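You operate a simulated robot arm through the tools that you are given. There is no shell and no other tool. Be economical: measure what you need, move in short steps, check, and stop when the job is done.

The job below is to be done with a simulated robot arm. You get a single attempt, and the scene is never put back.

TASK
Lock the beam stop at 20 cm and butt the green cleat against it.
Fine: the black knob frees and locks the stop; the cleat lies across the beam.

Only the result counts: the job must be done as asked and must still hold three seconds after the hand-in. Knocking over, shifting, dropping, spilling or breaking anything else fails it.

THE ROBOT
A 7-joint arm with a two-finger parallel gripper, fixed in place. Base frame: the origin is at the foot of the arm, x ahead of it, y to its left, z up. Lengths are in mm, angles in rad, forces in N, time in s.
With the tool pointing down near the work surface it reaches from about 240 to 680 mm from the base axis. Its first joint turns from -1.152 to 1.152 rad. Payload 2.4 kg.
The tool frame sits at the grasp point between the pads (the TCP): z along the fingers, y along the line on which they close. The tips reach 30 mm beyond it. Largest opening 94 mm; finger width 28, thickness 10; the body of the gripper, 50 by 96 mm, starts 55 mm behind the TCP.
Orientation is that of the tool frame in the base frame, as [roll, pitch, yaw] about the fixed x, y, z axes, in that order (R = Rz(yaw) Ry(pitch) Rx(roll)). With the fingers straight down and closing along the base's y, the tool's x points along the base's -x, its y along +y and its z along -z.

THE INTERFACE
- The arm moves only by the tool move_arm. Its argument "steps" is one flat list of numbers, 7 for each row, row after row: the turn, a rotation vector about the base's x, y, z in units of 180 degrees (1.0 is 180 degrees), then the shift along the base's x, y, z in units of 200 mm (1.0 is 200 mm), then the opening, from 0 (shut) to 1 (fully open). In form: [wx, wy, wz, dx, dy, dz, grip, wx, wy, wz, dx, dy, dz, grip, ...]. A call has 1 to 20 rows; each row is the pose to reach, as a shift and turn from the pose commanded when the call began. A call with a number of a shift or a turn outside -1 to 1 is refused whole. A row lasts 0.2 s, in which the tool goes at most 50 mm and 0.15 rad; a call with a longer step from one row to the next is refused whole, and so is a gripper value outside its range. Where a pose cannot be reached the arm comes as near as it can. A force on the tool above 90 N (or 10 N above the force at the start of the call, whichever is more), or a blocked arm, ends the call early, and 0.2 s more pass. Each finger travels about 153 mm/s and halts on what it meets, pressing with about 38 N; the grip force reading is that of the motor and also rises with nothing between the fingers. The clock runs only during rows and for 0.2 s after the last one: add rows that repeat a pose to give the fingers time. It gives the time, the measured TCP pose, the force on the tool (base axes), the opening and the grip force at its end, in the units of the frame above (readings bear some noise).
- Cameras (640 x 400 px; columns grow to the right, rows downward): "scene" is fixed at [49.7, 479.7, 1458.2]; the picture's right is [-0.65, -0.76, 0.00], its down [-0.34, 0.29, -0.89] and it looks along [0.68, -0.58, -0.45] (base axes); focal length 310 px, centre (320, 200). "wrist" rides on the gripper at [76, 14, -102] in the tool frame; the picture's right is [-0.18, 0.98, 0.00], its down [-0.75, -0.14, -0.64] and it looks along [-0.63, -0.12, 0.77] (tool axes); focal length 243 px, centre (320, 200). There is no depth. A picture from a camera that has moved, and an enlarged one, comes with that camera's place and axes in the base frame and with its lens.
- snapshot(camera): a new picture of that camera. It takes no simulated time.
- inspect(camera, box): a new picture of the part [left, top, right, bottom] of that camera's present view, enlarged. It takes no simulated time.
- finish_job(): hands the job in; it is judged then, once.

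Go step by step. Nothing tells you positions but the pictures and the camera data: compare them with the known pose of the tool, close in by small moves and look again before you grip or let go. The budget is 120 turns and 64 pictures, counting those below and the enlarged ones. Unless the task says otherwise, let go and move clear before handing in, and close with one line.

The tools are called by a JSON object that holds its "op" and its "data". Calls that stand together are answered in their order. move_arm: Moves the arm, as the interface text tells. Its arguments: {"type":"object","properties":{"steps":{"type":"array"}},"required":["steps"]} The other tools are called the same way: snapshot (camera) takes a picture; inspect (camera, box) takes an enlarged picture of a part of a camera's view; finish_job () hands the job in.

At the start:

```text
time_s: 0.0
eef_pos: [366.2, 214.5, 1300.0]
ee_rot: [3.141, 0.0, -3.14]
wrist_force: [1.0, -0.5, -0.1]
grip_width: 93.9
finger_force: 0.0
```

scene: 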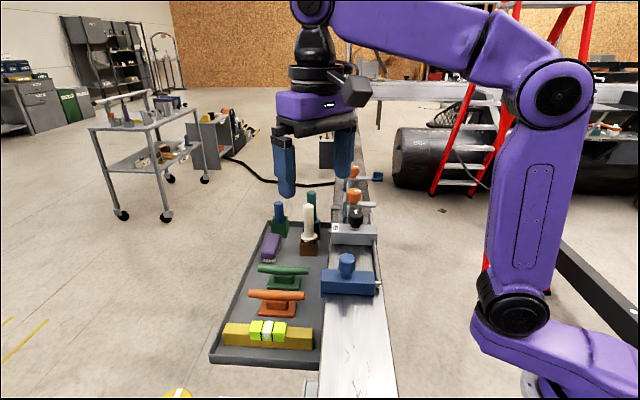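
wrist: 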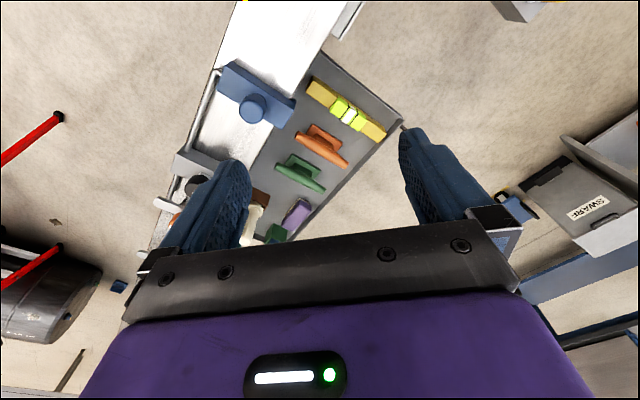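

I see a beam with a blue block, a grey block with a black knob and orange-topped parts, and a tray with a green and an orange cleat. I'll enlarge both views to identify the stop, scale and cleat.

{"op": "inspect", "data": {"camera": "scene", "box": [300, 150, 400, 212]}}

{"op": "inspect", "data": {"camera": "scene", "box": [200, 190, 420, 328]}}

{"op": "inspect", "data": {"camera": "wrist", "box": [140, 0, 420, 250]}}

{"op": "inspect", "data": {"camera": "scene", "box": [300, 200, 420, 300]}}

```text
6.40 times, centred on (350, 181) of scene
camera zoom: at [49.7, 479.7, 1458.2], right [-0.65, -0.76, 0.0], down [-0.34, 0.29, -0.89], along [0.68, -0.58, -0.45], focal length 1986 px, centre (128, 322)
```

zoom: 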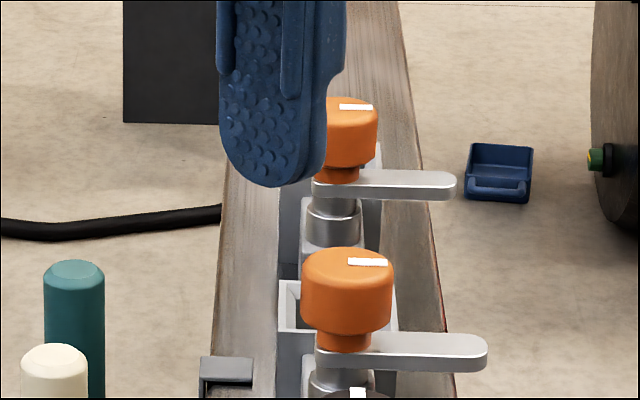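

```text
2.90 times, centred on (310, 259) of scene
camera zoom: at [49.7, 479.7, 1458.2], right [-0.65, -0.76, 0.0], down [-0.34, 0.29, -0.89], along [0.68, -0.58, -0.45], focal length 899 px, centre (349, 29)
```

zoom: 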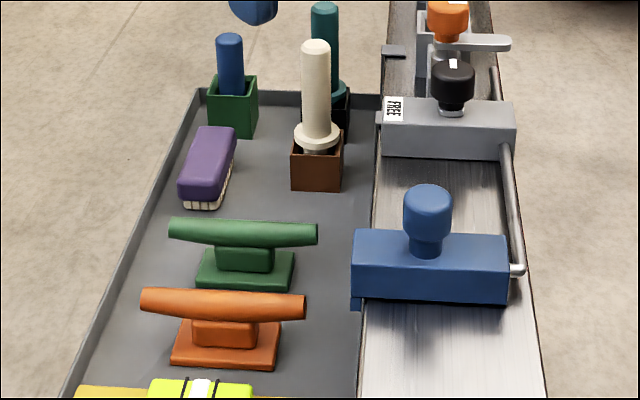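

```text
1.60 times, centred on (280, 125) of wrist
camera zoom: at [290.3, 229.1, 1402.2], right [0.18, 0.98, 0.0], down [0.75, -0.14, 0.64], along [0.63, -0.12, -0.77], focal length 388 px, centre (384, 320)
```

zoom: 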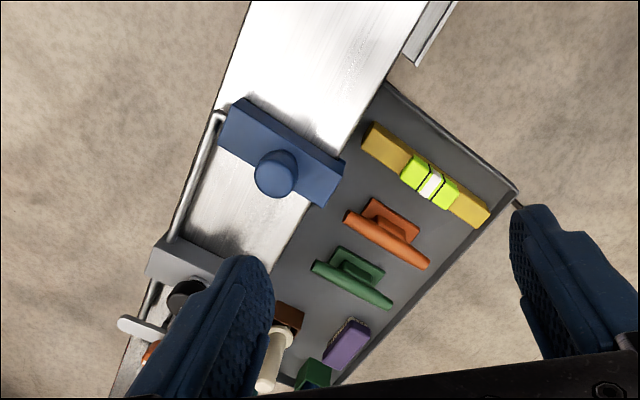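

```text
4.00 times, centred on (360, 250) of scene
camera zoom: at [49.7, 479.7, 1458.2], right [-0.65, -0.76, 0.0], down [-0.34, 0.29, -0.89], along [0.68, -0.58, -0.45], focal length 1241 px, centre (160, 0)
```

zoom: 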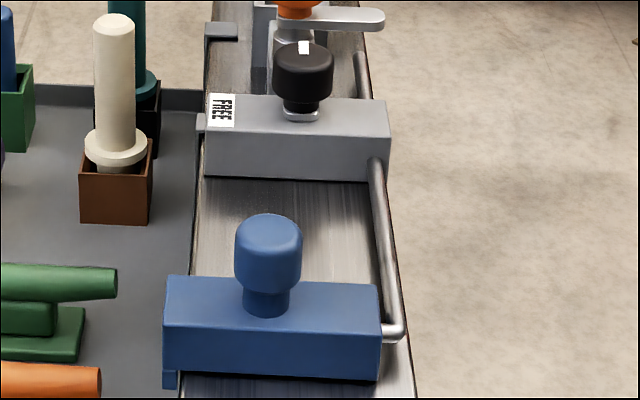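

The grey block with the black knob (labelled FREE) is tied by a rod to the blue block on a beam running away at about -50° yaw. I'll turn the wrist along the beam to look for the scale.

{"op": "move_arm", "data": {"steps": [0, 0, -0.045, 0, -0.05, 0, 1, 0, 0, -0.09, 0, -0.1, 0, 1, 0, 0, -0.135, 0, -0.15, 0, 1, 0, 0, -0.18, 0, -0.2, 0, 1, 0, 0, -0.225, 0, -0.25, 0, 1, 0, 0, -0.27, 0, -0.3, 0, 1, 0, 0, -0.278, 0, -0.3, 0, 1]}}

{"op": "snapshot", "data": {"camera": "wrist"}}

{"op": "snapshot", "data": {"camera": "scene"}}

```text
time_s: 1.6
eef_pos: [366.4, 154.9, 1299.6]
ee_rot: [-3.141, 0.0, 2.267]
wrist_force: [-1.2, -0.2, -0.2]
grip_width: 94.0
finger_force: 0.0
```

```text
57 pictures are left
camera wrist: at [328.7, 222.0, 1402.1], right [0.87, 0.49, 0.0], down [0.37, -0.67, 0.64], along [0.31, -0.56, -0.77], focal length 243 px, centre (320, 200)
```

wrist: 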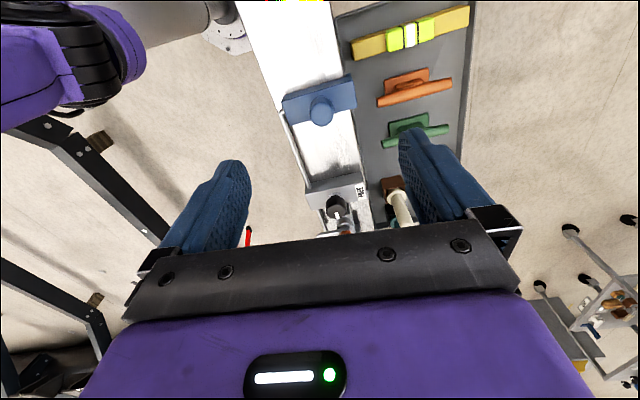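

```text
56 pictures are left
```

scene: 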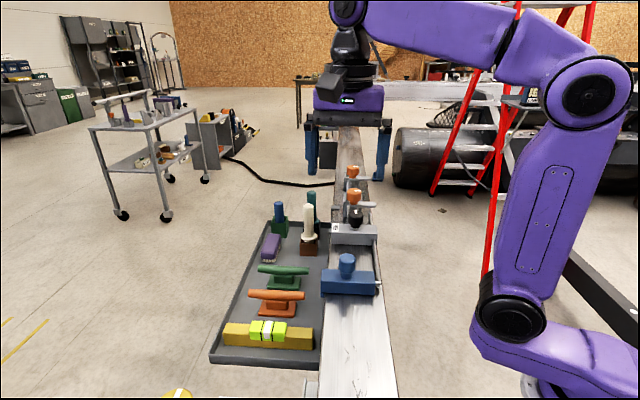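

Coloured marks appear at the near end of the beam, just out of view. I'll back off along the beam to look.

{"op": "move_arm", "data": {"steps": [0, 0, 0, -0.13, 0.15, 0, 1, 0, 0, 0, -0.26, 0.3, 0, 1, 0, 0, 0, -0.39, 0.45, 0, 1, 0, 0, 0, -0.52, 0.6, 0, 1, 0, 0, 0, -0.55, 0.65, 0, 1]}}

{"op": "snapshot", "data": {"camera": "wrist"}}

```text
time_s: 2.8
eef_pos: [256.5, 284.9, 1300.5]
ee_rot: [-3.141, -0.001, 2.27]
wrist_force: [0.5, -0.4, 0.5]
grip_width: 94.0
finger_force: 0.1
```

```text
55 pictures are left
camera wrist: at [218.0, 351.9, 1403.8], right [0.87, 0.49, 0.0], down [0.38, -0.67, 0.64], along [0.31, -0.56, -0.77], focal length 243 px, centre (320, 200)
```

wrist: 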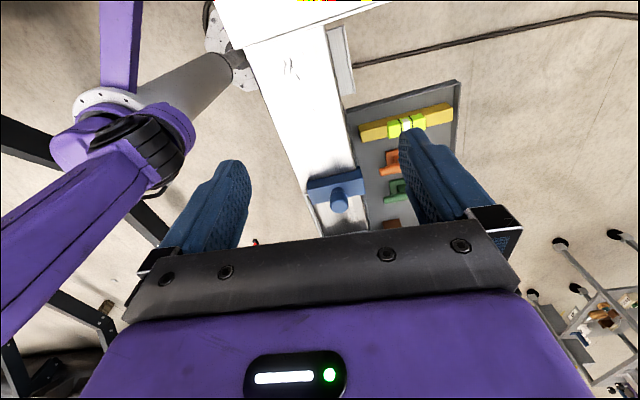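

The coloured marks move with the camera, so they belong to the arm. I'll enlarge the beam here for any scale markings.

{"op": "inspect", "data": {"camera": "wrist", "box": [200, 0, 400, 125]}}

{"op": "inspect", "data": {"camera": "wrist", "box": [260, 120, 420, 230]}}

{"op": "inspect", "data": {"camera": "scene", "box": [200, 280, 420, 400]}}

```text
3.20 times, centred on (300, 62) of wrist
camera zoom: at [218.0, 351.9, 1403.8], right [0.87, 0.49, 0.0], down [0.38, -0.67, 0.64], along [0.31, -0.56, -0.77], focal length 776 px, centre (384, 640)
```

zoom: 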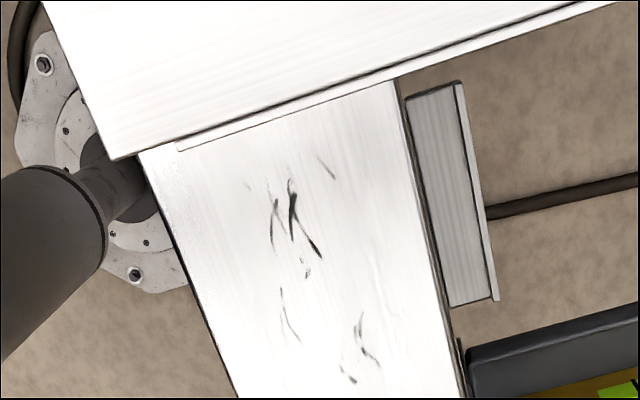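

```text
3.64 times, centred on (340, 175) of wrist
camera zoom: at [218.0, 351.9, 1403.8], right [0.87, 0.49, 0.0], down [0.38, -0.67, 0.64], along [0.31, -0.56, -0.77], focal length 882 px, centre (247, 291)
```

zoom: 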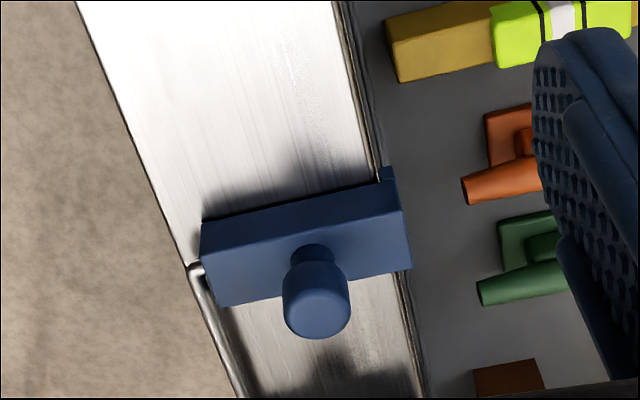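

```text
2.91 times, centred on (310, 340) of scene
camera zoom: at [49.6, 479.7, 1458.2], right [-0.65, -0.76, 0.0], down [-0.34, 0.29, -0.89], along [0.68, -0.58, -0.45], focal length 902 px, centre (349, -207)
```

zoom: 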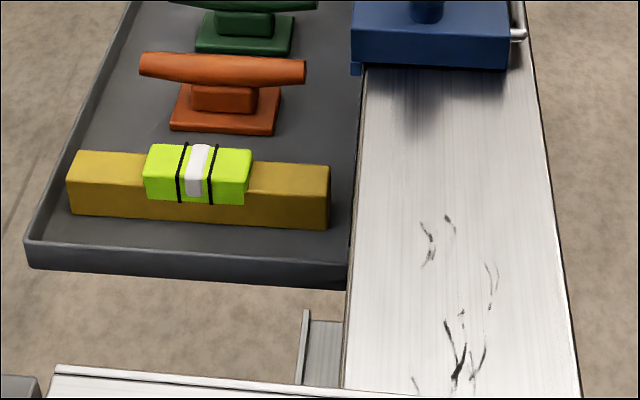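

No scale on the near part. I'll look at the far part and the left edge of the beam from further forward.

{"op": "move_arm", "data": {"steps": [0, 0, 0, 0.14, -0.17, 0, 1, 0, 0, 0, 0.28, -0.34, 0, 1, 0, 0, 0, 0.42, -0.51, 0, 1, 0, 0, 0, 0.56, -0.68, 0, 1, 0, 0, 0, 0.7, -0.84, 0, 1, 0, 0, 0, 0.84, -1.0, 0, 1, 0, 0, 0, 0.95, -1.0, 0, 1]}}

{"op": "snapshot", "data": {"camera": "wrist"}}

{"op": "inspect", "data": {"camera": "wrist", "box": [240, 0, 460, 230]}}

```text
time_s: 4.4
eef_pos: [447.4, 83.9, 1298.4]
ee_rot: [-3.141, 0.0, 2.269]
wrist_force: [0.6, 0.1, 0.6]
grip_width: 93.9
finger_force: 0.1
```

```text
51 pictures are left
camera wrist: at [409.4, 153.0, 1401.8], right [0.87, 0.49, 0.0], down [0.38, -0.67, 0.64], along [0.32, -0.56, -0.77], focal length 243 px, centre (320, 200)
```

wrist: 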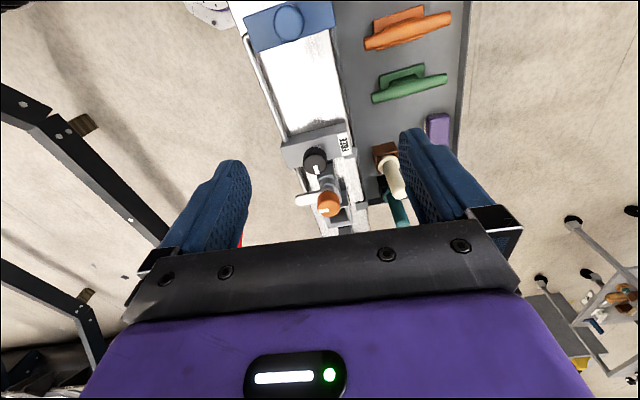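

```text
1.74 times, centred on (350, 115) of wrist
camera zoom: at [409.4, 153.0, 1401.8], right [0.87, 0.49, 0.0], down [0.38, -0.67, 0.64], along [0.32, -0.56, -0.77], focal length 422 px, centre (268, 348)
```

zoom: 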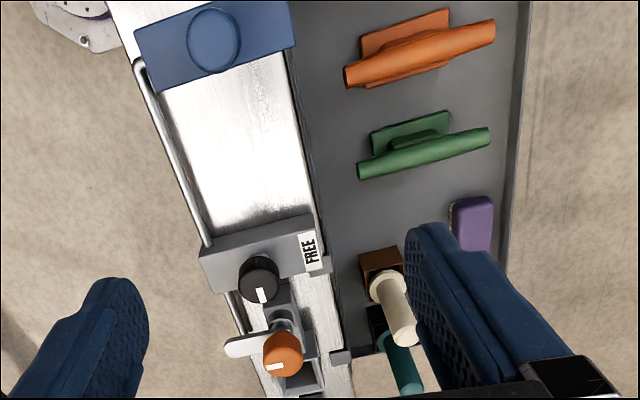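

The blue block is the sliding stop, its rod running through the grey clamp with the black knob, whose mark is a quarter turn from FREE. I'll look at the beam's right side for a scale.

{"op": "move_arm", "data": {"steps": [0, 0, 0.045, -0.04, -0.05, -0.06, 1, 0, 0, 0.09, -0.08, -0.1, -0.13, 1, 0, 0, 0.135, -0.12, -0.15, -0.2, 1, 0, 0, 0.18, -0.16, -0.2, -0.27, 1, 0, 0, 0.225, -0.2, -0.25, -0.34, 1, 0, 0, 0.27, -0.24, -0.3, -0.41, 1, 0, 0, 0.315, -0.28, -0.35, -0.48, 1, 0, 0, 0.36, -0.32, -0.4, -0.55, 1, 0, 0, 0.405, -0.36, -0.45, -0.62, 1, 0, 0, 0.45, -0.4, -0.5, -0.69, 1, 0, 0, 0.495, -0.45, -0.55, -0.75, 1, 0, 0, 0.5, -0.45, -0.55, -0.75, 1]}}

{"op": "snapshot", "data": {"camera": "wrist"}}

{"op": "snapshot", "data": {"camera": "scene"}}

```text
time_s: 7.0
eef_pos: [357.5, -26.7, 1149.3]
ee_rot: [3.141, 0.0, -2.443]
wrist_force: [-1.1, -0.4, 0.2]
grip_width: 94.0
finger_force: 0.0
```

```text
49 pictures are left
camera wrist: at [289.4, -63.2, 1252.6], right [-0.49, 0.87, 0.0], down [0.67, 0.38, 0.64], along [0.56, 0.32, -0.77], focal length 243 px, centre (320, 200)
```

wrist: 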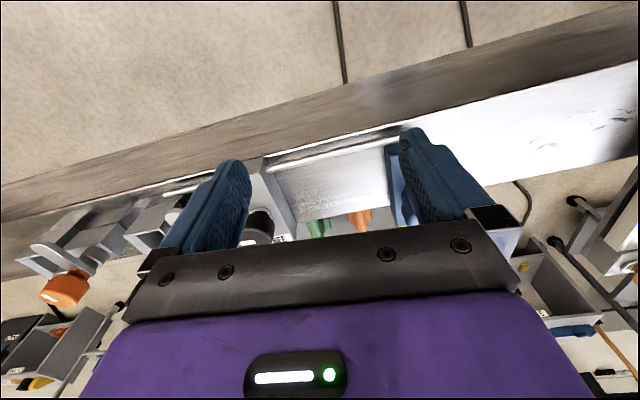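

```text
48 pictures are left
```

scene: 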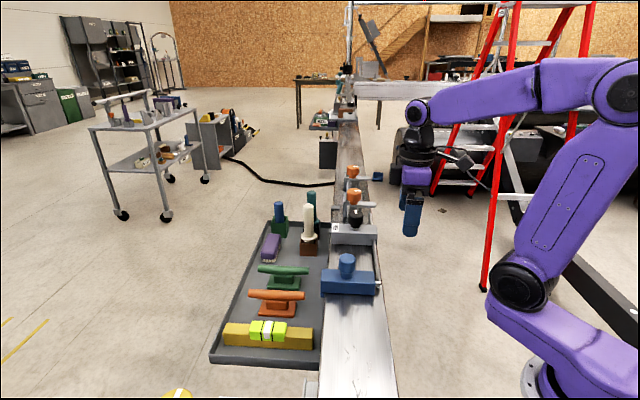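

No scale on the right face. I'll go to the tray side and look at the beam's left face.

{"op": "move_arm", "data": {"steps": [0, 0, -0.0425, 0.04, 0.055, 0.05, 1, 0, 0, -0.085, 0.08, 0.11, 0.1, 1, 0, 0, -0.1275, 0.12, 0.165, 0.15, 1, 0, 0, -0.17, 0.16, 0.22, 0.2, 1, 0, 0, -0.2125, 0.2, 0.275, 0.2, 1, 0, 0, -0.255, 0.24, 0.33, 0.2, 1, 0, 0, -0.2975, 0.28, 0.385, 0.2, 1, 0, 0, -0.34, 0.32, 0.44, 0.2, 1, 0, 0, -0.3825, 0.36, 0.495, 0.2, 1, 0, 0, -0.425, 0.4, 0.55, 0.2, 1, 0, 0, -0.4675, 0.44, 0.605, 0.2, 1, 0, 0, -0.51, 0.48, 0.66, 0.2, 1, 0, 0, -0.5525, 0.53, 0.715, 0.15, 1, 0, 0, -0.595, 0.58, 0.77, 0.1, 1, 0, 0, -0.6375, 0.62, 0.825, 0.05, 1, 0, 0, -0.68, 0.66, 0.88, 0, 1, 0, 0, -0.7225, 0.7, 0.935, 0, 1, 0, 0, -0.76, 0.76, 0.985, 0, 1]}}

{"op": "snapshot", "data": {"camera": "wrist"}}

```text
time_s: 10.8
eef_pos: [511.3, 171.5, 1148.7]
ee_rot: [-3.141, 0.0, 1.45]
wrist_force: [-0.1, -0.1, -0.1]
grip_width: 94.0
finger_force: 0.1
```

```text
47 pictures are left
camera wrist: at [532.5, 246.0, 1252.3], right [0.95, -0.3, 0.0], down [-0.23, -0.73, 0.64], along [-0.19, -0.61, -0.77], focal length 243 px, centre (320, 200)
```

wrist: 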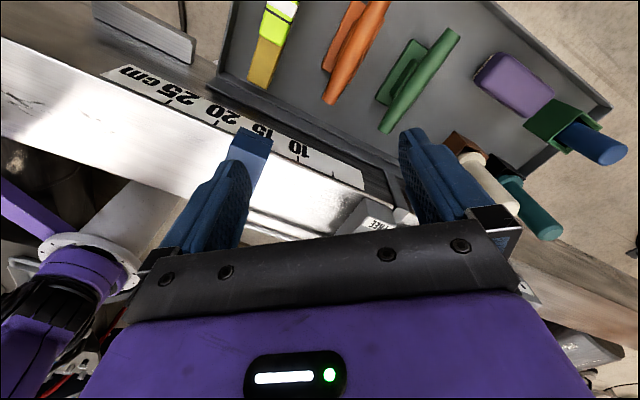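

The scale is on the left face of the beam, reading 10, 15, 20 and 25 cm, increasing toward the near end. I'll enlarge it.

{"op": "inspect", "data": {"camera": "wrist", "box": [90, 50, 250, 150]}}

{"op": "inspect", "data": {"camera": "wrist", "box": [220, 100, 430, 240]}}

```text
4.00 times, centred on (170, 100) of wrist
camera zoom: at [532.5, 246.0, 1252.3], right [0.95, -0.3, 0.0], down [-0.23, -0.73, 0.64], along [-0.19, -0.61, -0.77], focal length 970 px, centre (920, 600)
```

zoom: 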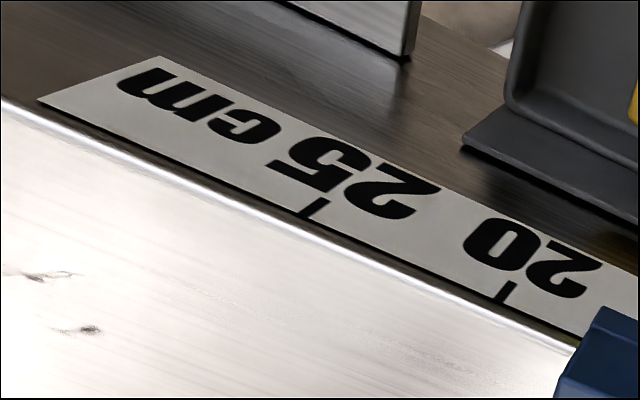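

```text
2.86 times, centred on (325, 170) of wrist
camera zoom: at [532.5, 246.0, 1252.3], right [0.95, -0.3, 0.0], down [-0.23, -0.73, 0.64], along [-0.19, -0.61, -0.77], focal length 693 px, centre (306, 286)
```

zoom: 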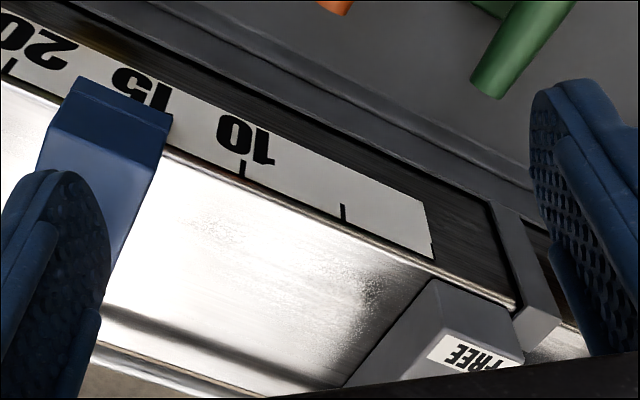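

Zero is at the far end and the blue block's near-left corner tab is probably the index. I'll shift to view the block's left side between the fingers.

{"op": "move_arm", "data": {"steps": [0, 0, 0, -0.15, 0.1, 0, 1, 0, 0, 0, -0.3, 0.2, 0, 1, 0, 0, 0, -0.4, 0.3, -0.1, 1, 0, 0, 0, -0.4, 0.3, -0.25, 1]}}

{"op": "snapshot", "data": {"camera": "wrist"}}

{"op": "inspect", "data": {"camera": "wrist", "box": [240, 70, 400, 170]}}

```text
time_s: 11.8
eef_pos: [427.8, 231.0, 1098.5]
ee_rot: [3.142, -0.001, 1.451]
wrist_force: [0.5, -0.2, -0.2]
grip_width: 94.3
finger_force: 0.0
```

```text
44 pictures are left
camera wrist: at [450.5, 305.5, 1201.8], right [0.95, -0.3, 0.0], down [-0.23, -0.73, 0.64], along [-0.19, -0.61, -0.77], focal length 243 px, centre (320, 200)
```

wrist: 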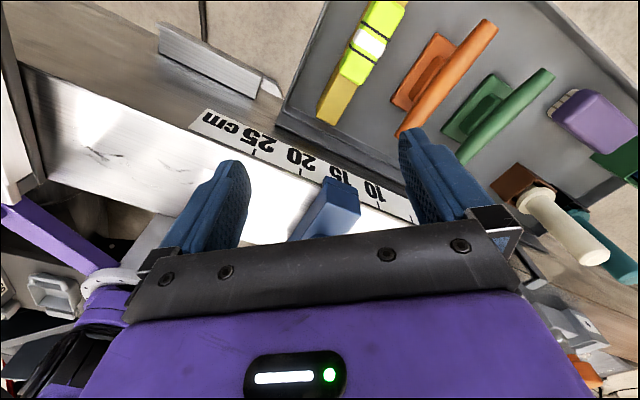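

```text
4.00 times, centred on (320, 120) of wrist
camera zoom: at [450.5, 305.5, 1201.8], right [0.95, -0.3, 0.0], down [-0.23, -0.73, 0.64], along [-0.19, -0.61, -0.77], focal length 970 px, centre (320, 520)
```

zoom: 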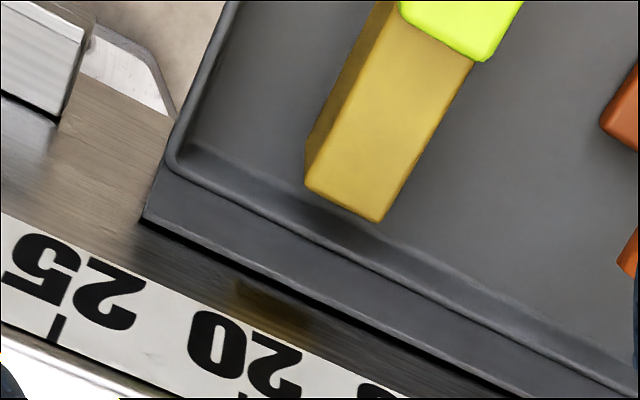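

{"op": "inspect", "data": {"camera": "wrist", "box": [230, 140, 420, 250]}}

```text
3.37 times, centred on (325, 195) of wrist
camera zoom: at [450.5, 305.5, 1201.8], right [0.95, -0.3, 0.0], down [-0.23, -0.73, 0.64], along [-0.19, -0.61, -0.77], focal length 817 px, centre (303, 217)
```

zoom: 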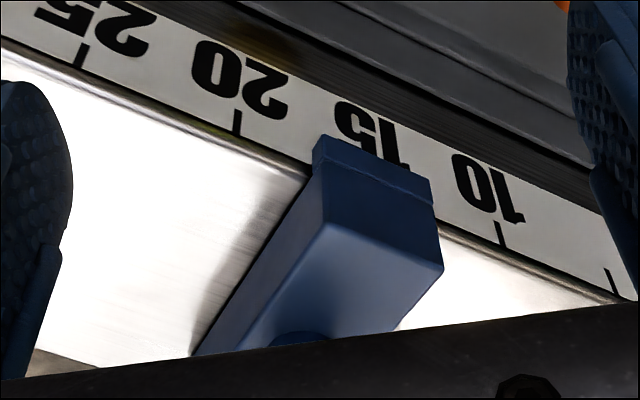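

I'll zoom in on the lip of the stop to find an index mark.

{"op": "inspect", "data": {"camera": "wrist", "box": [300, 170, 370, 220]}}

{"op": "inspect", "data": {"camera": "scene", "box": [310, 260, 390, 310]}}

```text
8.00 times, centred on (335, 195) of wrist
camera zoom: at [450.5, 305.5, 1201.8], right [0.95, -0.3, 0.0], down [-0.23, -0.73, 0.64], along [-0.19, -0.61, -0.77], focal length 1941 px, centre (200, 240)
```

zoom: 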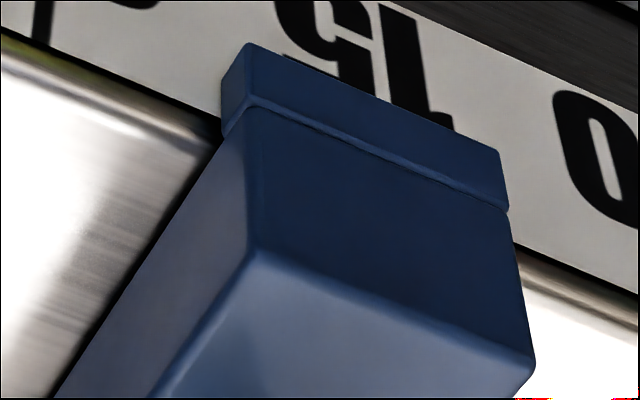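

```text
8.00 times, centred on (350, 285) of scene
camera zoom: at [49.6, 479.7, 1458.2], right [-0.65, -0.76, 0.0], down [-0.34, 0.29, -0.89], along [0.68, -0.58, -0.45], focal length 2482 px, centre (80, -480)
```

zoom: 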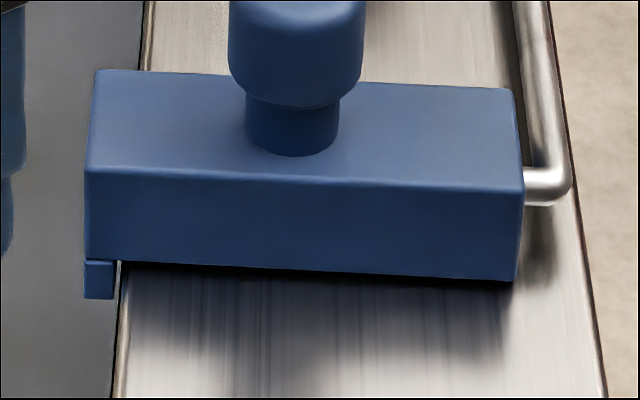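

The lip spans the full block width with no pointer, so I need to know which face is the reference. I'll look at the scale zero, grey clamp and knob markings from the left.

{"op": "move_arm", "data": {"steps": [0, 0, 0, 0.1, 0, 0.25, 1, 0, 0, 0, 0.3, -0.02, 0.25, 1, 0, 0, 0, 0.5, -0.05, 0.25, 1, 0, 0, 0, 0.73, -0.1, 0.25, 1, 0, 0, 0, 0.73, -0.1, 0.25, 1]}}

{"op": "snapshot", "data": {"camera": "wrist"}}

{"op": "inspect", "data": {"camera": "wrist", "box": [230, 110, 420, 240]}}

```text
refused: row 1 steps farther than a row can; nothing moved
```

```text
39 pictures are left
camera wrist: at [450.5, 305.5, 1201.8], right [0.95, -0.3, 0.0], down [-0.23, -0.73, 0.64], along [-0.19, -0.61, -0.77], focal length 243 px, centre (320, 200)
```

wrist: 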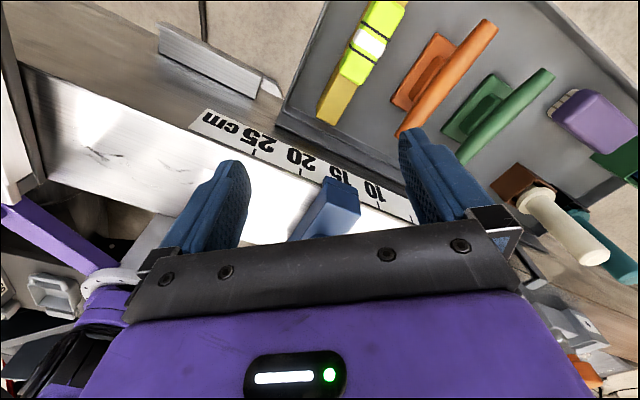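

```text
3.08 times, centred on (325, 175) of wrist
camera zoom: at [450.5, 305.5, 1201.8], right [0.95, -0.3, 0.0], down [-0.23, -0.73, 0.64], along [-0.19, -0.61, -0.77], focal length 746 px, centre (305, 277)
```

zoom: 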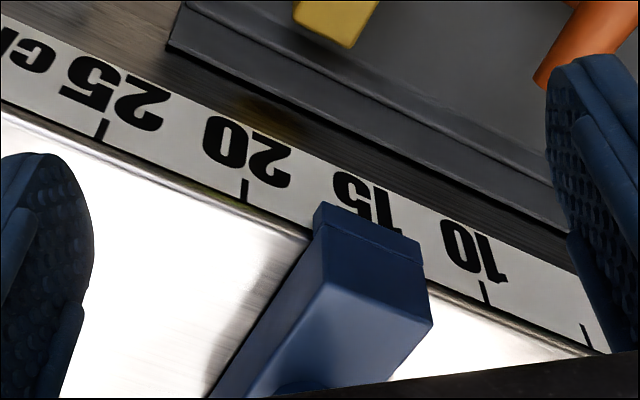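

The first row was too long, so nothing moved. I'll resend it in smaller steps before taking pictures.

{"op": "move_arm", "data": {"steps": [0, 0, 0, 0.05, 0, 0.2, 1, 0, 0, 0, 0.25, -0.02, 0.25, 1, 0, 0, 0, 0.45, -0.05, 0.25, 1, 0, 0, 0, 0.65, -0.08, 0.25, 1, 0, 0, 0, 0.73, -0.1, 0.25, 1]}}

{"op": "inspect", "data": {"camera": "wrist", "box": [160, 70, 420, 240]}}

```text
time_s: 13.0
eef_pos: [574.5, 209.3, 1148.8]
ee_rot: [3.14, 0.0, 1.454]
wrist_force: [0.6, 0.0, -0.3]
grip_width: 93.8
finger_force: 0.1
```

```text
2.35 times, centred on (290, 155) of wrist
camera zoom: at [597.5, 285.3, 1251.4], right [0.95, -0.3, 0.0], down [-0.23, -0.73, 0.64], along [-0.19, -0.61, -0.77], focal length 571 px, centre (391, 306)
```

zoom: 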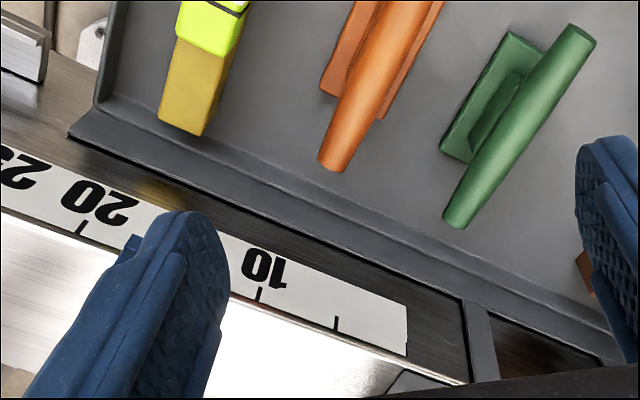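

The scale's zero end appears close to the grey clamp's near face. I'll raise the camera to see that and the knob markings.

{"op": "move_arm", "data": {"steps": [0, 0, 0, 0, 0.05, 0.2, 1, 0, 0, 0, 0, 0.1, 0.4, 1, 0, 0, 0, 0, 0.12, 0.6, 1, 0, 0, 0, 0, 0.12, 0.7, 1]}}

{"op": "snapshot", "data": {"camera": "wrist"}}

{"op": "inspect", "data": {"camera": "wrist", "box": [230, 110, 410, 240]}}

```text
time_s: 14.0
eef_pos: [553.3, 226.8, 1238.5]
ee_rot: [3.141, 0.001, 1.453]
wrist_force: [-0.1, 0.7, 0.0]
grip_width: 93.9
finger_force: 0.0
out of reach, approached as far as the arm can: row 2, 3, 4
```

```text
36 pictures are left
camera wrist: at [576.0, 301.6, 1341.7], right [0.95, -0.3, 0.0], down [-0.23, -0.73, 0.64], along [-0.19, -0.61, -0.77], focal length 243 px, centre (320, 200)
```

wrist: 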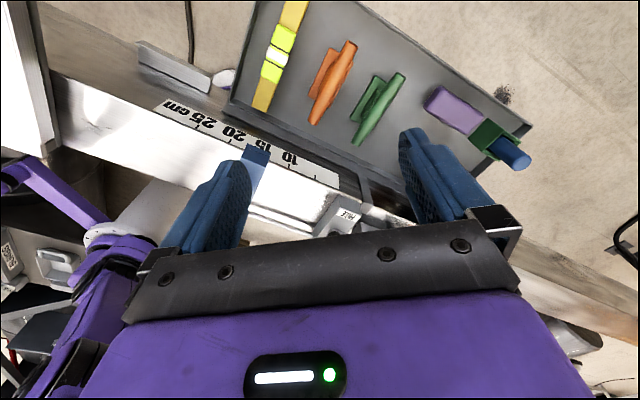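

```text
3.08 times, centred on (320, 175) of wrist
camera zoom: at [576.0, 301.6, 1341.7], right [0.95, -0.3, 0.0], down [-0.23, -0.73, 0.64], along [-0.19, -0.61, -0.77], focal length 746 px, centre (320, 277)
```

zoom: 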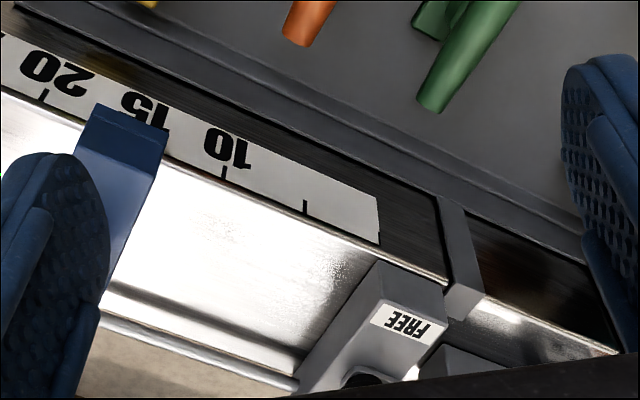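

The clamp's near face sits at scale zero, but the lip looks symmetric. I'll look at the stop's far face and the clamp from the far side for more clues, turning the wrist further.

{"op": "move_arm", "data": {"steps": [0, 0, -0.045, 0, -0.1, 0, 1, 0, 0, -0.09, 0, -0.2, 0, 1, 0, 0, -0.135, 0, -0.3, -0.05, 1, 0, 0, -0.18, 0, -0.4, -0.1, 1, 0, 0, -0.225, 0, -0.5, -0.15, 1, 0, 0, -0.27, 0, -0.6, -0.2, 1, 0, 0, -0.315, 0, -0.7, -0.25, 1, 0, 0, -0.36, 0, -0.8, -0.3, 1, 0, 0, -0.405, 0, -0.9, -0.35, 1, 0, 0, -0.45, 0, -1, -0.4, 1]}}

```text
time_s: 16.2
eef_pos: [553.6, 26.5, 1161.3]
ee_rot: [-3.14, -0.001, 0.034]
wrist_force: [0.3, 0.2, -0.3]
grip_width: 93.8
finger_force: 0.0
```

The wrist turned freely; I'll continue to face back along the beam.

{"op": "move_arm", "data": {"steps": [0, 0, -0.045, 0, -0.07, -0.03, 1, 0, 0, -0.09, 0, -0.14, -0.06, 1, 0, 0, -0.135, 0, -0.21, -0.09, 1, 0, 0, -0.18, 0, -0.28, -0.12, 1, 0, 0, -0.225, 0, -0.35, -0.15, 1, 0, 0, -0.27, 0, -0.42, -0.18, 1, 0, 0, -0.29, 0, -0.45, -0.2, 1]}}

{"op": "snapshot", "data": {"camera": "wrist"}}

```text
time_s: 17.8
eef_pos: [442.3, -180.7, 1135.6]
ee_rot: [-3.139, -0.008, -0.545]
wrist_force: [-0.8, 0.2, 0.3]
grip_width: 94.2
finger_force: 0.0
out of reach, approached as far as the arm can: row 1, 2, 3, 4, 5, 6, 7
```

```text
34 pictures are left
camera wrist: at [499.5, -232.3, 1240.0], right [-0.67, -0.75, 0.0], down [-0.58, 0.51, 0.64], along [-0.47, 0.43, -0.77], focal length 243 px, centre (320, 200)
```

wrist: 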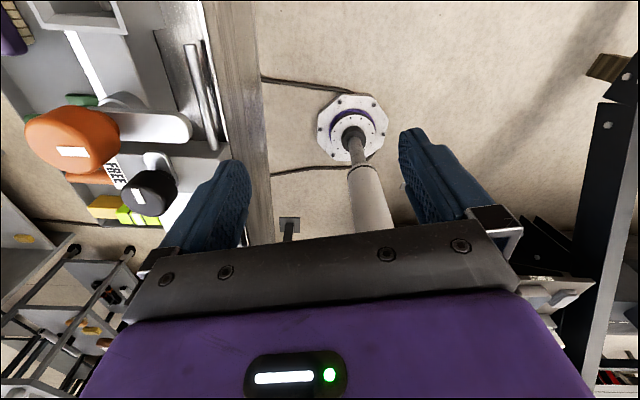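

The wrist limit was reached there. I'll go to a slightly different angle that still sees the far face.

{"op": "move_arm", "data": {"steps": [0, 0, 0.03, 0.1, 0.1, 0, 1, 0, 0, 0.06, 0.2, 0.2, 0, 1, 0, 0, 0.09, 0.3, 0.3, 0, 1, 0, 0, 0.12, 0.4, 0.4, 0, 1, 0, 0, 0.13, 0.5, 0.5, 0, 1, 0, 0, 0.13, 0.54, 0.6, 0, 1]}}

{"op": "snapshot", "data": {"camera": "wrist"}}

```text
time_s: 18.9
eef_pos: [511.5, -112.4, 1133.9]
ee_rot: [3.126, 0.054, -0.178]
wrist_force: [-27.2, -9.8, 5.8]
grip_width: 85.8
finger_force: 0.0
stopped in row 5: the force on the tool passed its limit (the readings are from after the stop); the commanded pose is now the measured one
```

```text
33 pictures are left
camera wrist: at [589.8, -139.2, 1233.2], right [-0.35, -0.93, 0.02], down [-0.68, 0.28, 0.68], along [-0.64, 0.22, -0.73], focal length 243 px, centre (320, 200)
```

wrist: 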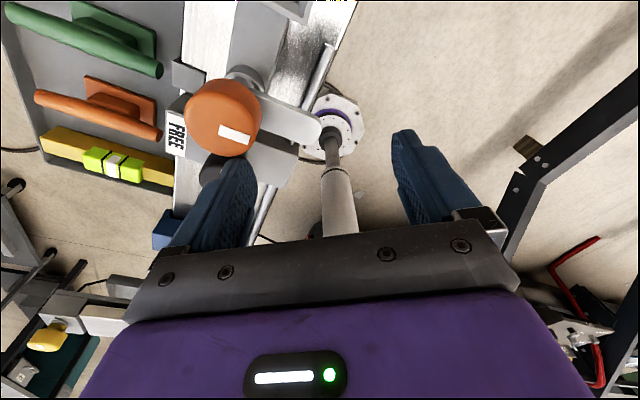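

The finger bumped something, most likely the black knob, which means the beam is higher than I assumed. I'll back straight off and rise, then check nothing moved.

{"op": "move_arm", "data": {"steps": [0, 0, 0, -0.05, -0.05, 0, 1, 0, 0, 0, -0.15, -0.15, 0.02, 1, 0, 0, 0, -0.2, -0.2, 0.2, 1, 0, 0, 0, -0.2, -0.2, 0.4, 1, 0, 0, 0, -0.2, -0.2, 0.6, 1, 0, 0, 0, -0.2, -0.2, 0.6, 1]}}

{"op": "inspect", "data": {"camera": "scene", "box": [290, 150, 420, 310]}}

{"op": "snapshot", "data": {"camera": "wrist"}}

```text
time_s: 20.3
eef_pos: [476.6, -147.9, 1252.8]
ee_rot: [3.131, 0.044, -0.173]
wrist_force: [-0.7, 0.6, -0.6]
grip_width: 94.2
finger_force: 0.1
```

```text
2.50 times, centred on (355, 230) of scene
camera zoom: at [49.7, 479.7, 1458.2], right [-0.65, -0.76, 0.0], down [-0.34, 0.29, -0.89], along [0.68, -0.58, -0.45], focal length 776 px, centre (232, 125)
```

zoom: 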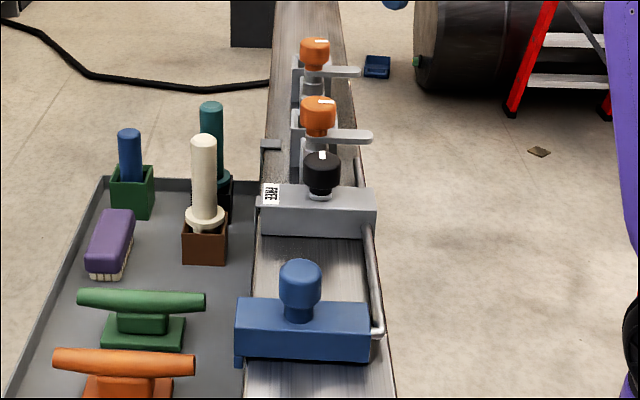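

```text
31 pictures are left
camera wrist: at [553.9, -174.2, 1353.4], right [-0.35, -0.94, 0.02], down [-0.69, 0.27, 0.67], along [-0.64, 0.22, -0.74], focal length 243 px, centre (320, 200)
```

wrist: 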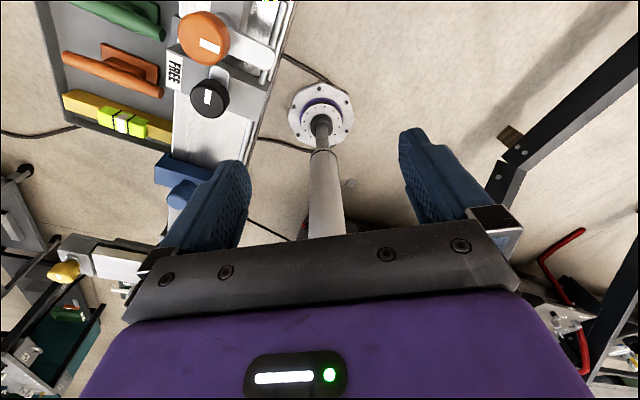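

Nothing shifted. Triangulating gives the beam top at z≈989, direction (0.707,-0.707), with the 20 cm tick at (390,178.5) and the black knob at about (500,-21). I'll inspect the far face and the knob from here.

{"op": "inspect", "data": {"camera": "wrist", "box": [140, 40, 260, 220]}}

```text
2.22 times, centred on (200, 130) of wrist
camera zoom: at [553.9, -174.2, 1353.4], right [-0.35, -0.94, 0.02], down [-0.69, 0.27, 0.67], along [-0.64, 0.22, -0.74], focal length 539 px, centre (587, 356)
```

zoom: 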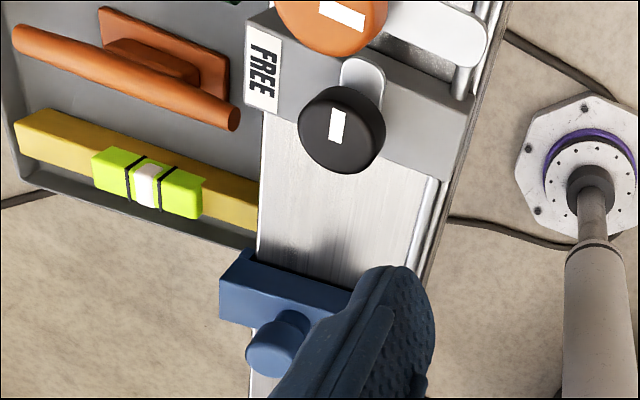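

Both faces are plain, so I want a low, square view of the lip and scale from the tray side. First I'll fly back over at a safe height.

{"op": "move_arm", "data": {"steps": [0, 0, 0.044, 0, 0.14, 0, 1, 0, 0, 0.088, 0, 0.28, 0, 1, 0, 0, 0.132, 0, 0.42, 0, 1, 0, 0, 0.176, 0, 0.57, 0, 1, 0, 0, 0.22, 0, 0.72, 0, 1, 0, 0, 0.264, 0, 0.86, 0, 1, 0, 0, 0.305, 0, 1, 0, 1]}}

{"op": "move_arm", "data": {"steps": [-0.03, 0.03, 0, 0.02, 0.2, 0, 1, -0.06, 0.06, 0, 0.04, 0.4, -0.1, 1, -0.09, 0.09, 0, 0.05, 0.6, -0.25, 1, -0.099, 0.099, 0, 0.05, 0.8, -0.35, 1, -0.099, 0.099, 0, 0.05, 0.9, -0.5, 1, -0.099, 0.099, 0, 0.05, 0.905, -0.7, 1]}}

{"op": "snapshot", "data": {"camera": "wrist"}}

```text
time_s: 21.9
eef_pos: [477.6, 50.4, 1253.0]
ee_rot: [3.131, 0.044, 0.788]
wrist_force: [-0.2, -0.1, 0.1]
grip_width: 94.1
finger_force: 0.1
```

```text
time_s: 23.3
eef_pos: [487.4, 234.5, 1114.3]
ee_rot: [3.128, 0.486, 0.783]
wrist_force: [0.3, 0.1, -0.3]
grip_width: 93.9
finger_force: 0.0
out of reach, approached as far as the arm can: row 3, 4
```

```text
29 pictures are left
camera wrist: at [577.5, 306.3, 1169.6], right [0.58, -0.81, 0.1], down [-0.37, -0.15, 0.92], along [-0.73, -0.57, -0.39], focal length 243 px, centre (320, 200)
```

wrist: 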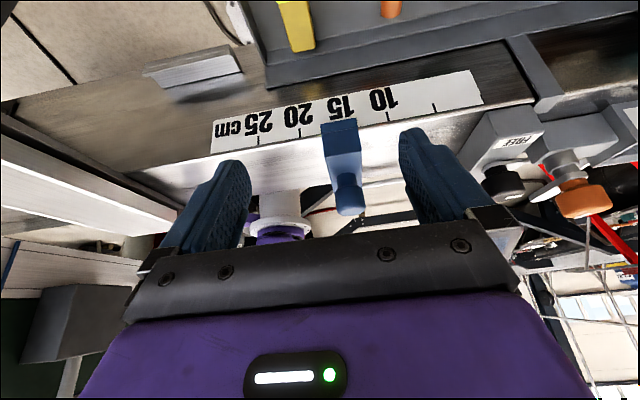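

{"op": "inspect", "data": {"camera": "wrist", "box": [250, 80, 400, 174]}}

{"op": "inspect", "data": {"camera": "wrist", "box": [420, 50, 620, 220]}}

```text
4.26 times, centred on (325, 127) of wrist
camera zoom: at [577.5, 306.3, 1169.6], right [0.58, -0.81, 0.1], down [-0.37, -0.15, 0.92], along [-0.73, -0.57, -0.39], focal length 1032 px, centre (299, 511)
```

zoom: 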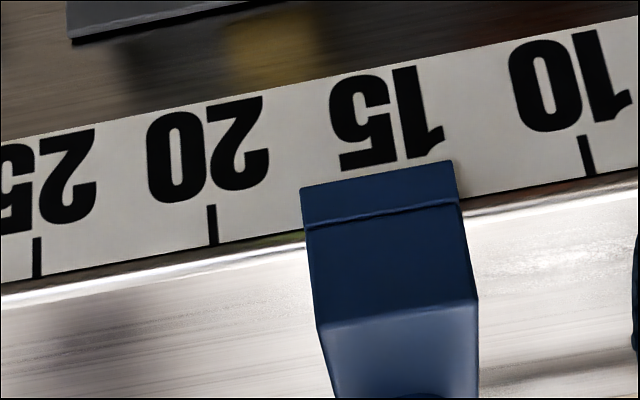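

```text
2.35 times, centred on (520, 135) of wrist
camera zoom: at [577.5, 306.3, 1169.6], right [0.58, -0.81, 0.1], down [-0.37, -0.15, 0.92], along [-0.73, -0.57, -0.39], focal length 571 px, centre (-151, 353)
```

zoom: 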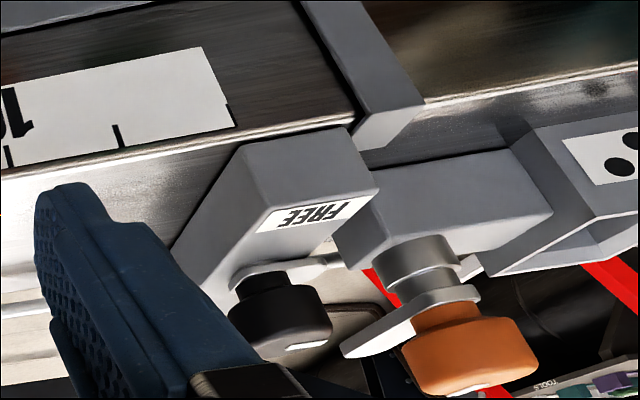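

The near face of the stop reads about 17.4 cm, and the clamp face sits about 1 cm past zero, so the clamp isn't the datum. I'll take the near, open face (opposite the rod) as the stop face to set at 20 cm. Next I'll level the hand and go above the black knob.

{"op": "move_arm", "data": {"steps": [0.03, -0.03, 0, 0, 0, 0.2, 1, 0.06, -0.06, 0, 0, 0, 0.4, 1, 0.09, -0.09, 0, 0, -0.15, 0.5, 1, 0.1094, -0.1094, 0, 0.02, -0.35, 0.5, 1, 0.1094, -0.1094, 0, 0.04, -0.55, 0.5, 1, 0.1094, -0.1094, 0, 0.06, -0.75, 0.5, 1, 0.1094, -0.1094, 0, 0.07, -0.95, 0.5, 1, 0.1094, -0.1094, 0, 0.07, -1.0, 0.5, 1]}}

{"op": "move_arm", "data": {"steps": [0, 0, 0.045, 0, -0.06, 0, 1, 0, 0, 0.09, 0, -0.12, 0, 1, 0, 0, 0.135, 0, -0.18, 0, 1, 0, 0, 0.18, 0, -0.24, 0, 1, 0, 0, 0.225, 0, -0.28, 0, 1, 0, 0, 0.25, 0, -0.28, 0, 1, 0, 0, 0.25, 0, -0.28, 0, 1]}}

{"op": "snapshot", "data": {"camera": "wrist"}}

```text
time_s: 25.1
eef_pos: [500.9, 34.5, 1212.0]
ee_rot: [3.132, -0.002, 0.784]
wrist_force: [-0.2, -0.2, 0.8]
grip_width: 94.0
finger_force: 0.1
```

```text
time_s: 26.7
eef_pos: [501.1, -24.0, 1212.5]
ee_rot: [3.13, -0.003, 1.57]
wrist_force: [-0.3, 0.7, 1.0]
grip_width: 94.0
finger_force: 0.0
```

```text
26 pictures are left
camera wrist: at [513.4, 53.1, 1317.1], right [0.98, -0.18, 0.01], down [-0.15, -0.75, 0.64], along [-0.11, -0.63, -0.77], focal length 243 px, centre (320, 200)
```

wrist: 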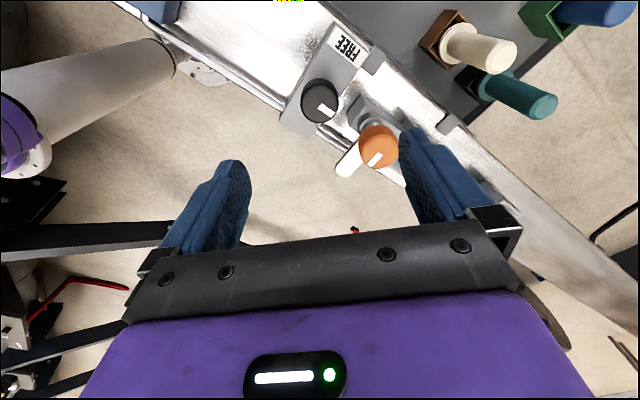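

The black knob sits right under the TCP at about (502,-21.5), top z≈1077, mark pointing along the beam away from me. I'll lower around it with the fingers part-open.

{"op": "move_arm", "data": {"steps": [0, 0, 0, 0.005, 0.0125, -0.2, 0.66, 0, 0, 0, 0.005, 0.0125, -0.4, 0.66, 0, 0, 0, 0.005, 0.0125, -0.55, 0.66, 0, 0, 0, 0.005, 0.0125, -0.65, 0.66, 0, 0, 0, 0.005, 0.0125, -0.7, 0.66, 0, 0, 0, 0.005, 0.0125, -0.7, 0.66]}}

{"op": "snapshot", "data": {"camera": "wrist"}}

```text
time_s: 28.1
eef_pos: [502.0, -21.1, 1073.6]
ee_rot: [3.132, -0.003, 1.568]
wrist_force: [0.1, -0.1, 0.4]
grip_width: 62.0
finger_force: 0.0
```

```text
25 pictures are left
camera wrist: at [514.6, 55.8, 1177.2], right [0.98, -0.19, 0.01], down [-0.15, -0.75, 0.64], along [-0.11, -0.63, -0.77], focal length 243 px, centre (320, 200)
```

wrist: 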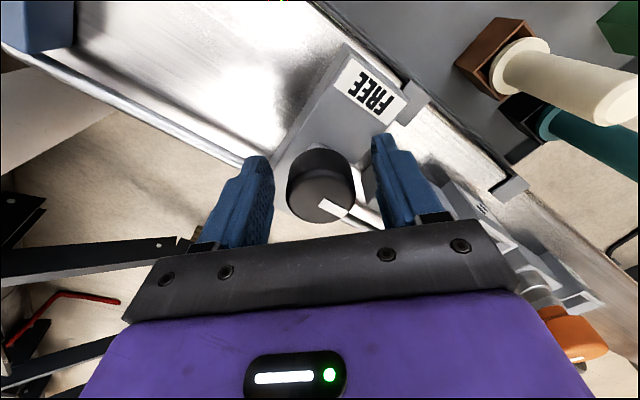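

The fingers straddle the knob cleanly. I'll close and turn it 90° counter-clockwise (mark toward FREE).

{"op": "move_arm", "data": {"steps": [0, 0, 0, 0, 0, 0, 0.2, 0, 0, 0, 0, 0, 0, 0, 0, 0, 0, 0, 0, 0, 0, 0, 0, 0.04, 0, 0, 0, 0, 0, 0, 0.08, 0, 0, 0, 0, 0, 0, 0.12, 0, 0, 0, 0, 0, 0, 0.16, 0, 0, 0, 0, 0, 0, 0.2, 0, 0, 0, 0, 0, 0, 0.24, 0, 0, 0, 0, 0, 0, 0.28, 0, 0, 0, 0, 0, 0, 0.32, 0, 0, 0, 0, 0, 0, 0.36, 0, 0, 0, 0, 0, 0, 0.4, 0, 0, 0, 0, 0, 0, 0.44, 0, 0, 0, 0, 0, 0, 0.48, 0, 0, 0, 0, 0, 0, 0.5, 0, 0, 0, 0, 0, 0, 0.5, 0, 0, 0, 0]}}

{"op": "snapshot", "data": {"camera": "wrist"}}

```text
time_s: 31.7
eef_pos: [501.0, -25.7, 1074.4]
ee_rot: [3.14, -0.005, 3.138]
wrist_force: [-7.8, -26.1, -12.9]
grip_width: 37.6
finger_force: 44.8
```

```text
24 pictures are left
camera wrist: at [424.2, -11.1, 1177.8], right [0.19, 0.98, 0.0], down [0.76, -0.15, 0.64], along [0.63, -0.12, -0.77], focal length 243 px, centre (320, 200)
```

wrist: 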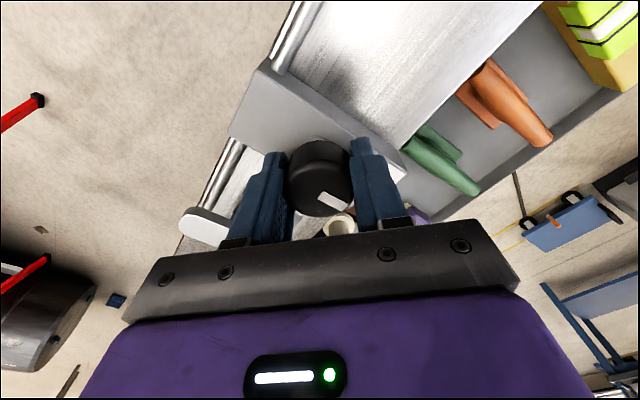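

The knob turned with the fingers and the mark now points to FREE. I'll release, rise and look.

{"op": "move_arm", "data": {"steps": [0, 0, 0, 0, 0.01, 0, 0.55, 0, 0, 0, 0, 0.01, 0, 0.55, 0, 0, 0, 0, 0.01, 0.1, 0.55, 0, 0, 0, 0, 0.01, 0.3, 0.6, 0, 0, 0, 0, 0.01, 0.5, 0.7, 0, 0, 0, 0, 0.01, 0.7, 0.8, 0, 0, 0, 0, 0.01, 0.7, 0.8]}}

{"op": "snapshot", "data": {"camera": "wrist"}}

```text
time_s: 33.3
eef_pos: [501.4, -20.2, 1212.7]
ee_rot: [3.131, -0.002, 3.139]
wrist_force: [0.3, -0.1, -0.5]
grip_width: 74.9
finger_force: 0.0
```

```text
23 pictures are left
camera wrist: at [425.6, -6.1, 1315.7], right [0.19, 0.98, 0.01], down [0.75, -0.15, 0.64], along [0.63, -0.11, -0.77], focal length 243 px, centre (320, 200)
```

wrist: 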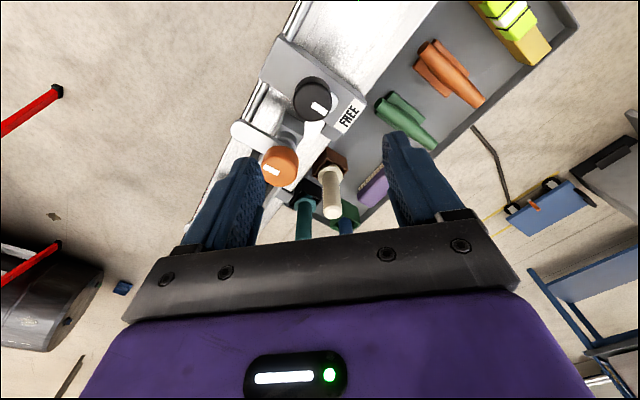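

I'll zoom to check the mark against the FREE label.

{"op": "inspect", "data": {"camera": "wrist", "box": [270, 60, 390, 140]}}

```text
5.00 times, centred on (330, 100) of wrist
camera zoom: at [425.6, -6.1, 1315.7], right [0.19, 0.98, 0.01], down [0.75, -0.15, 0.64], along [0.63, -0.11, -0.77], focal length 1213 px, centre (270, 700)
```

zoom: 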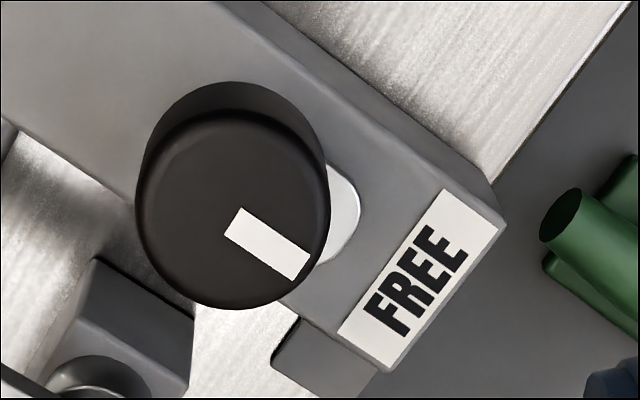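

The pointer plate and mark now face FREE. Next I'll hover over the blue handle of the stop.

{"op": "move_arm", "data": {"steps": [0, 0, -0.045, -0.1, 0.11, 0, 0.9, 0, 0, -0.09, -0.2, 0.22, 0, 0.9, 0, 0, -0.135, -0.3, 0.33, 0, 0.9, 0, 0, -0.18, -0.4, 0.44, -0.03, 0.9, 0, 0, -0.225, -0.5, 0.55, -0.06, 0.9, 0, 0, -0.25, -0.58, 0.65, -0.1, 0.9, 0, 0, -0.25, -0.58, 0.65, -0.1, 0.9]}}

{"op": "snapshot", "data": {"camera": "wrist"}}

```text
time_s: 34.9
eef_pos: [386.6, 109.5, 1192.7]
ee_rot: [3.13, -0.001, 2.353]
wrist_force: [0.0, 0.4, 0.3]
grip_width: 84.5
finger_force: 0.1
```

```text
21 pictures are left
camera wrist: at [341.1, 173.7, 1296.5], right [0.83, 0.56, 0.01], down [0.43, -0.64, 0.64], along [0.37, -0.52, -0.77], focal length 243 px, centre (320, 200)
```

wrist: 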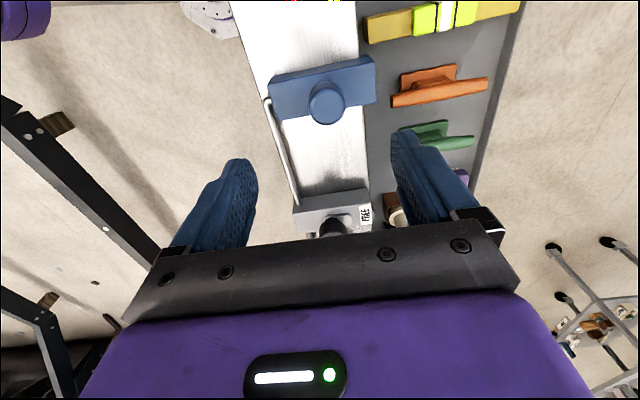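

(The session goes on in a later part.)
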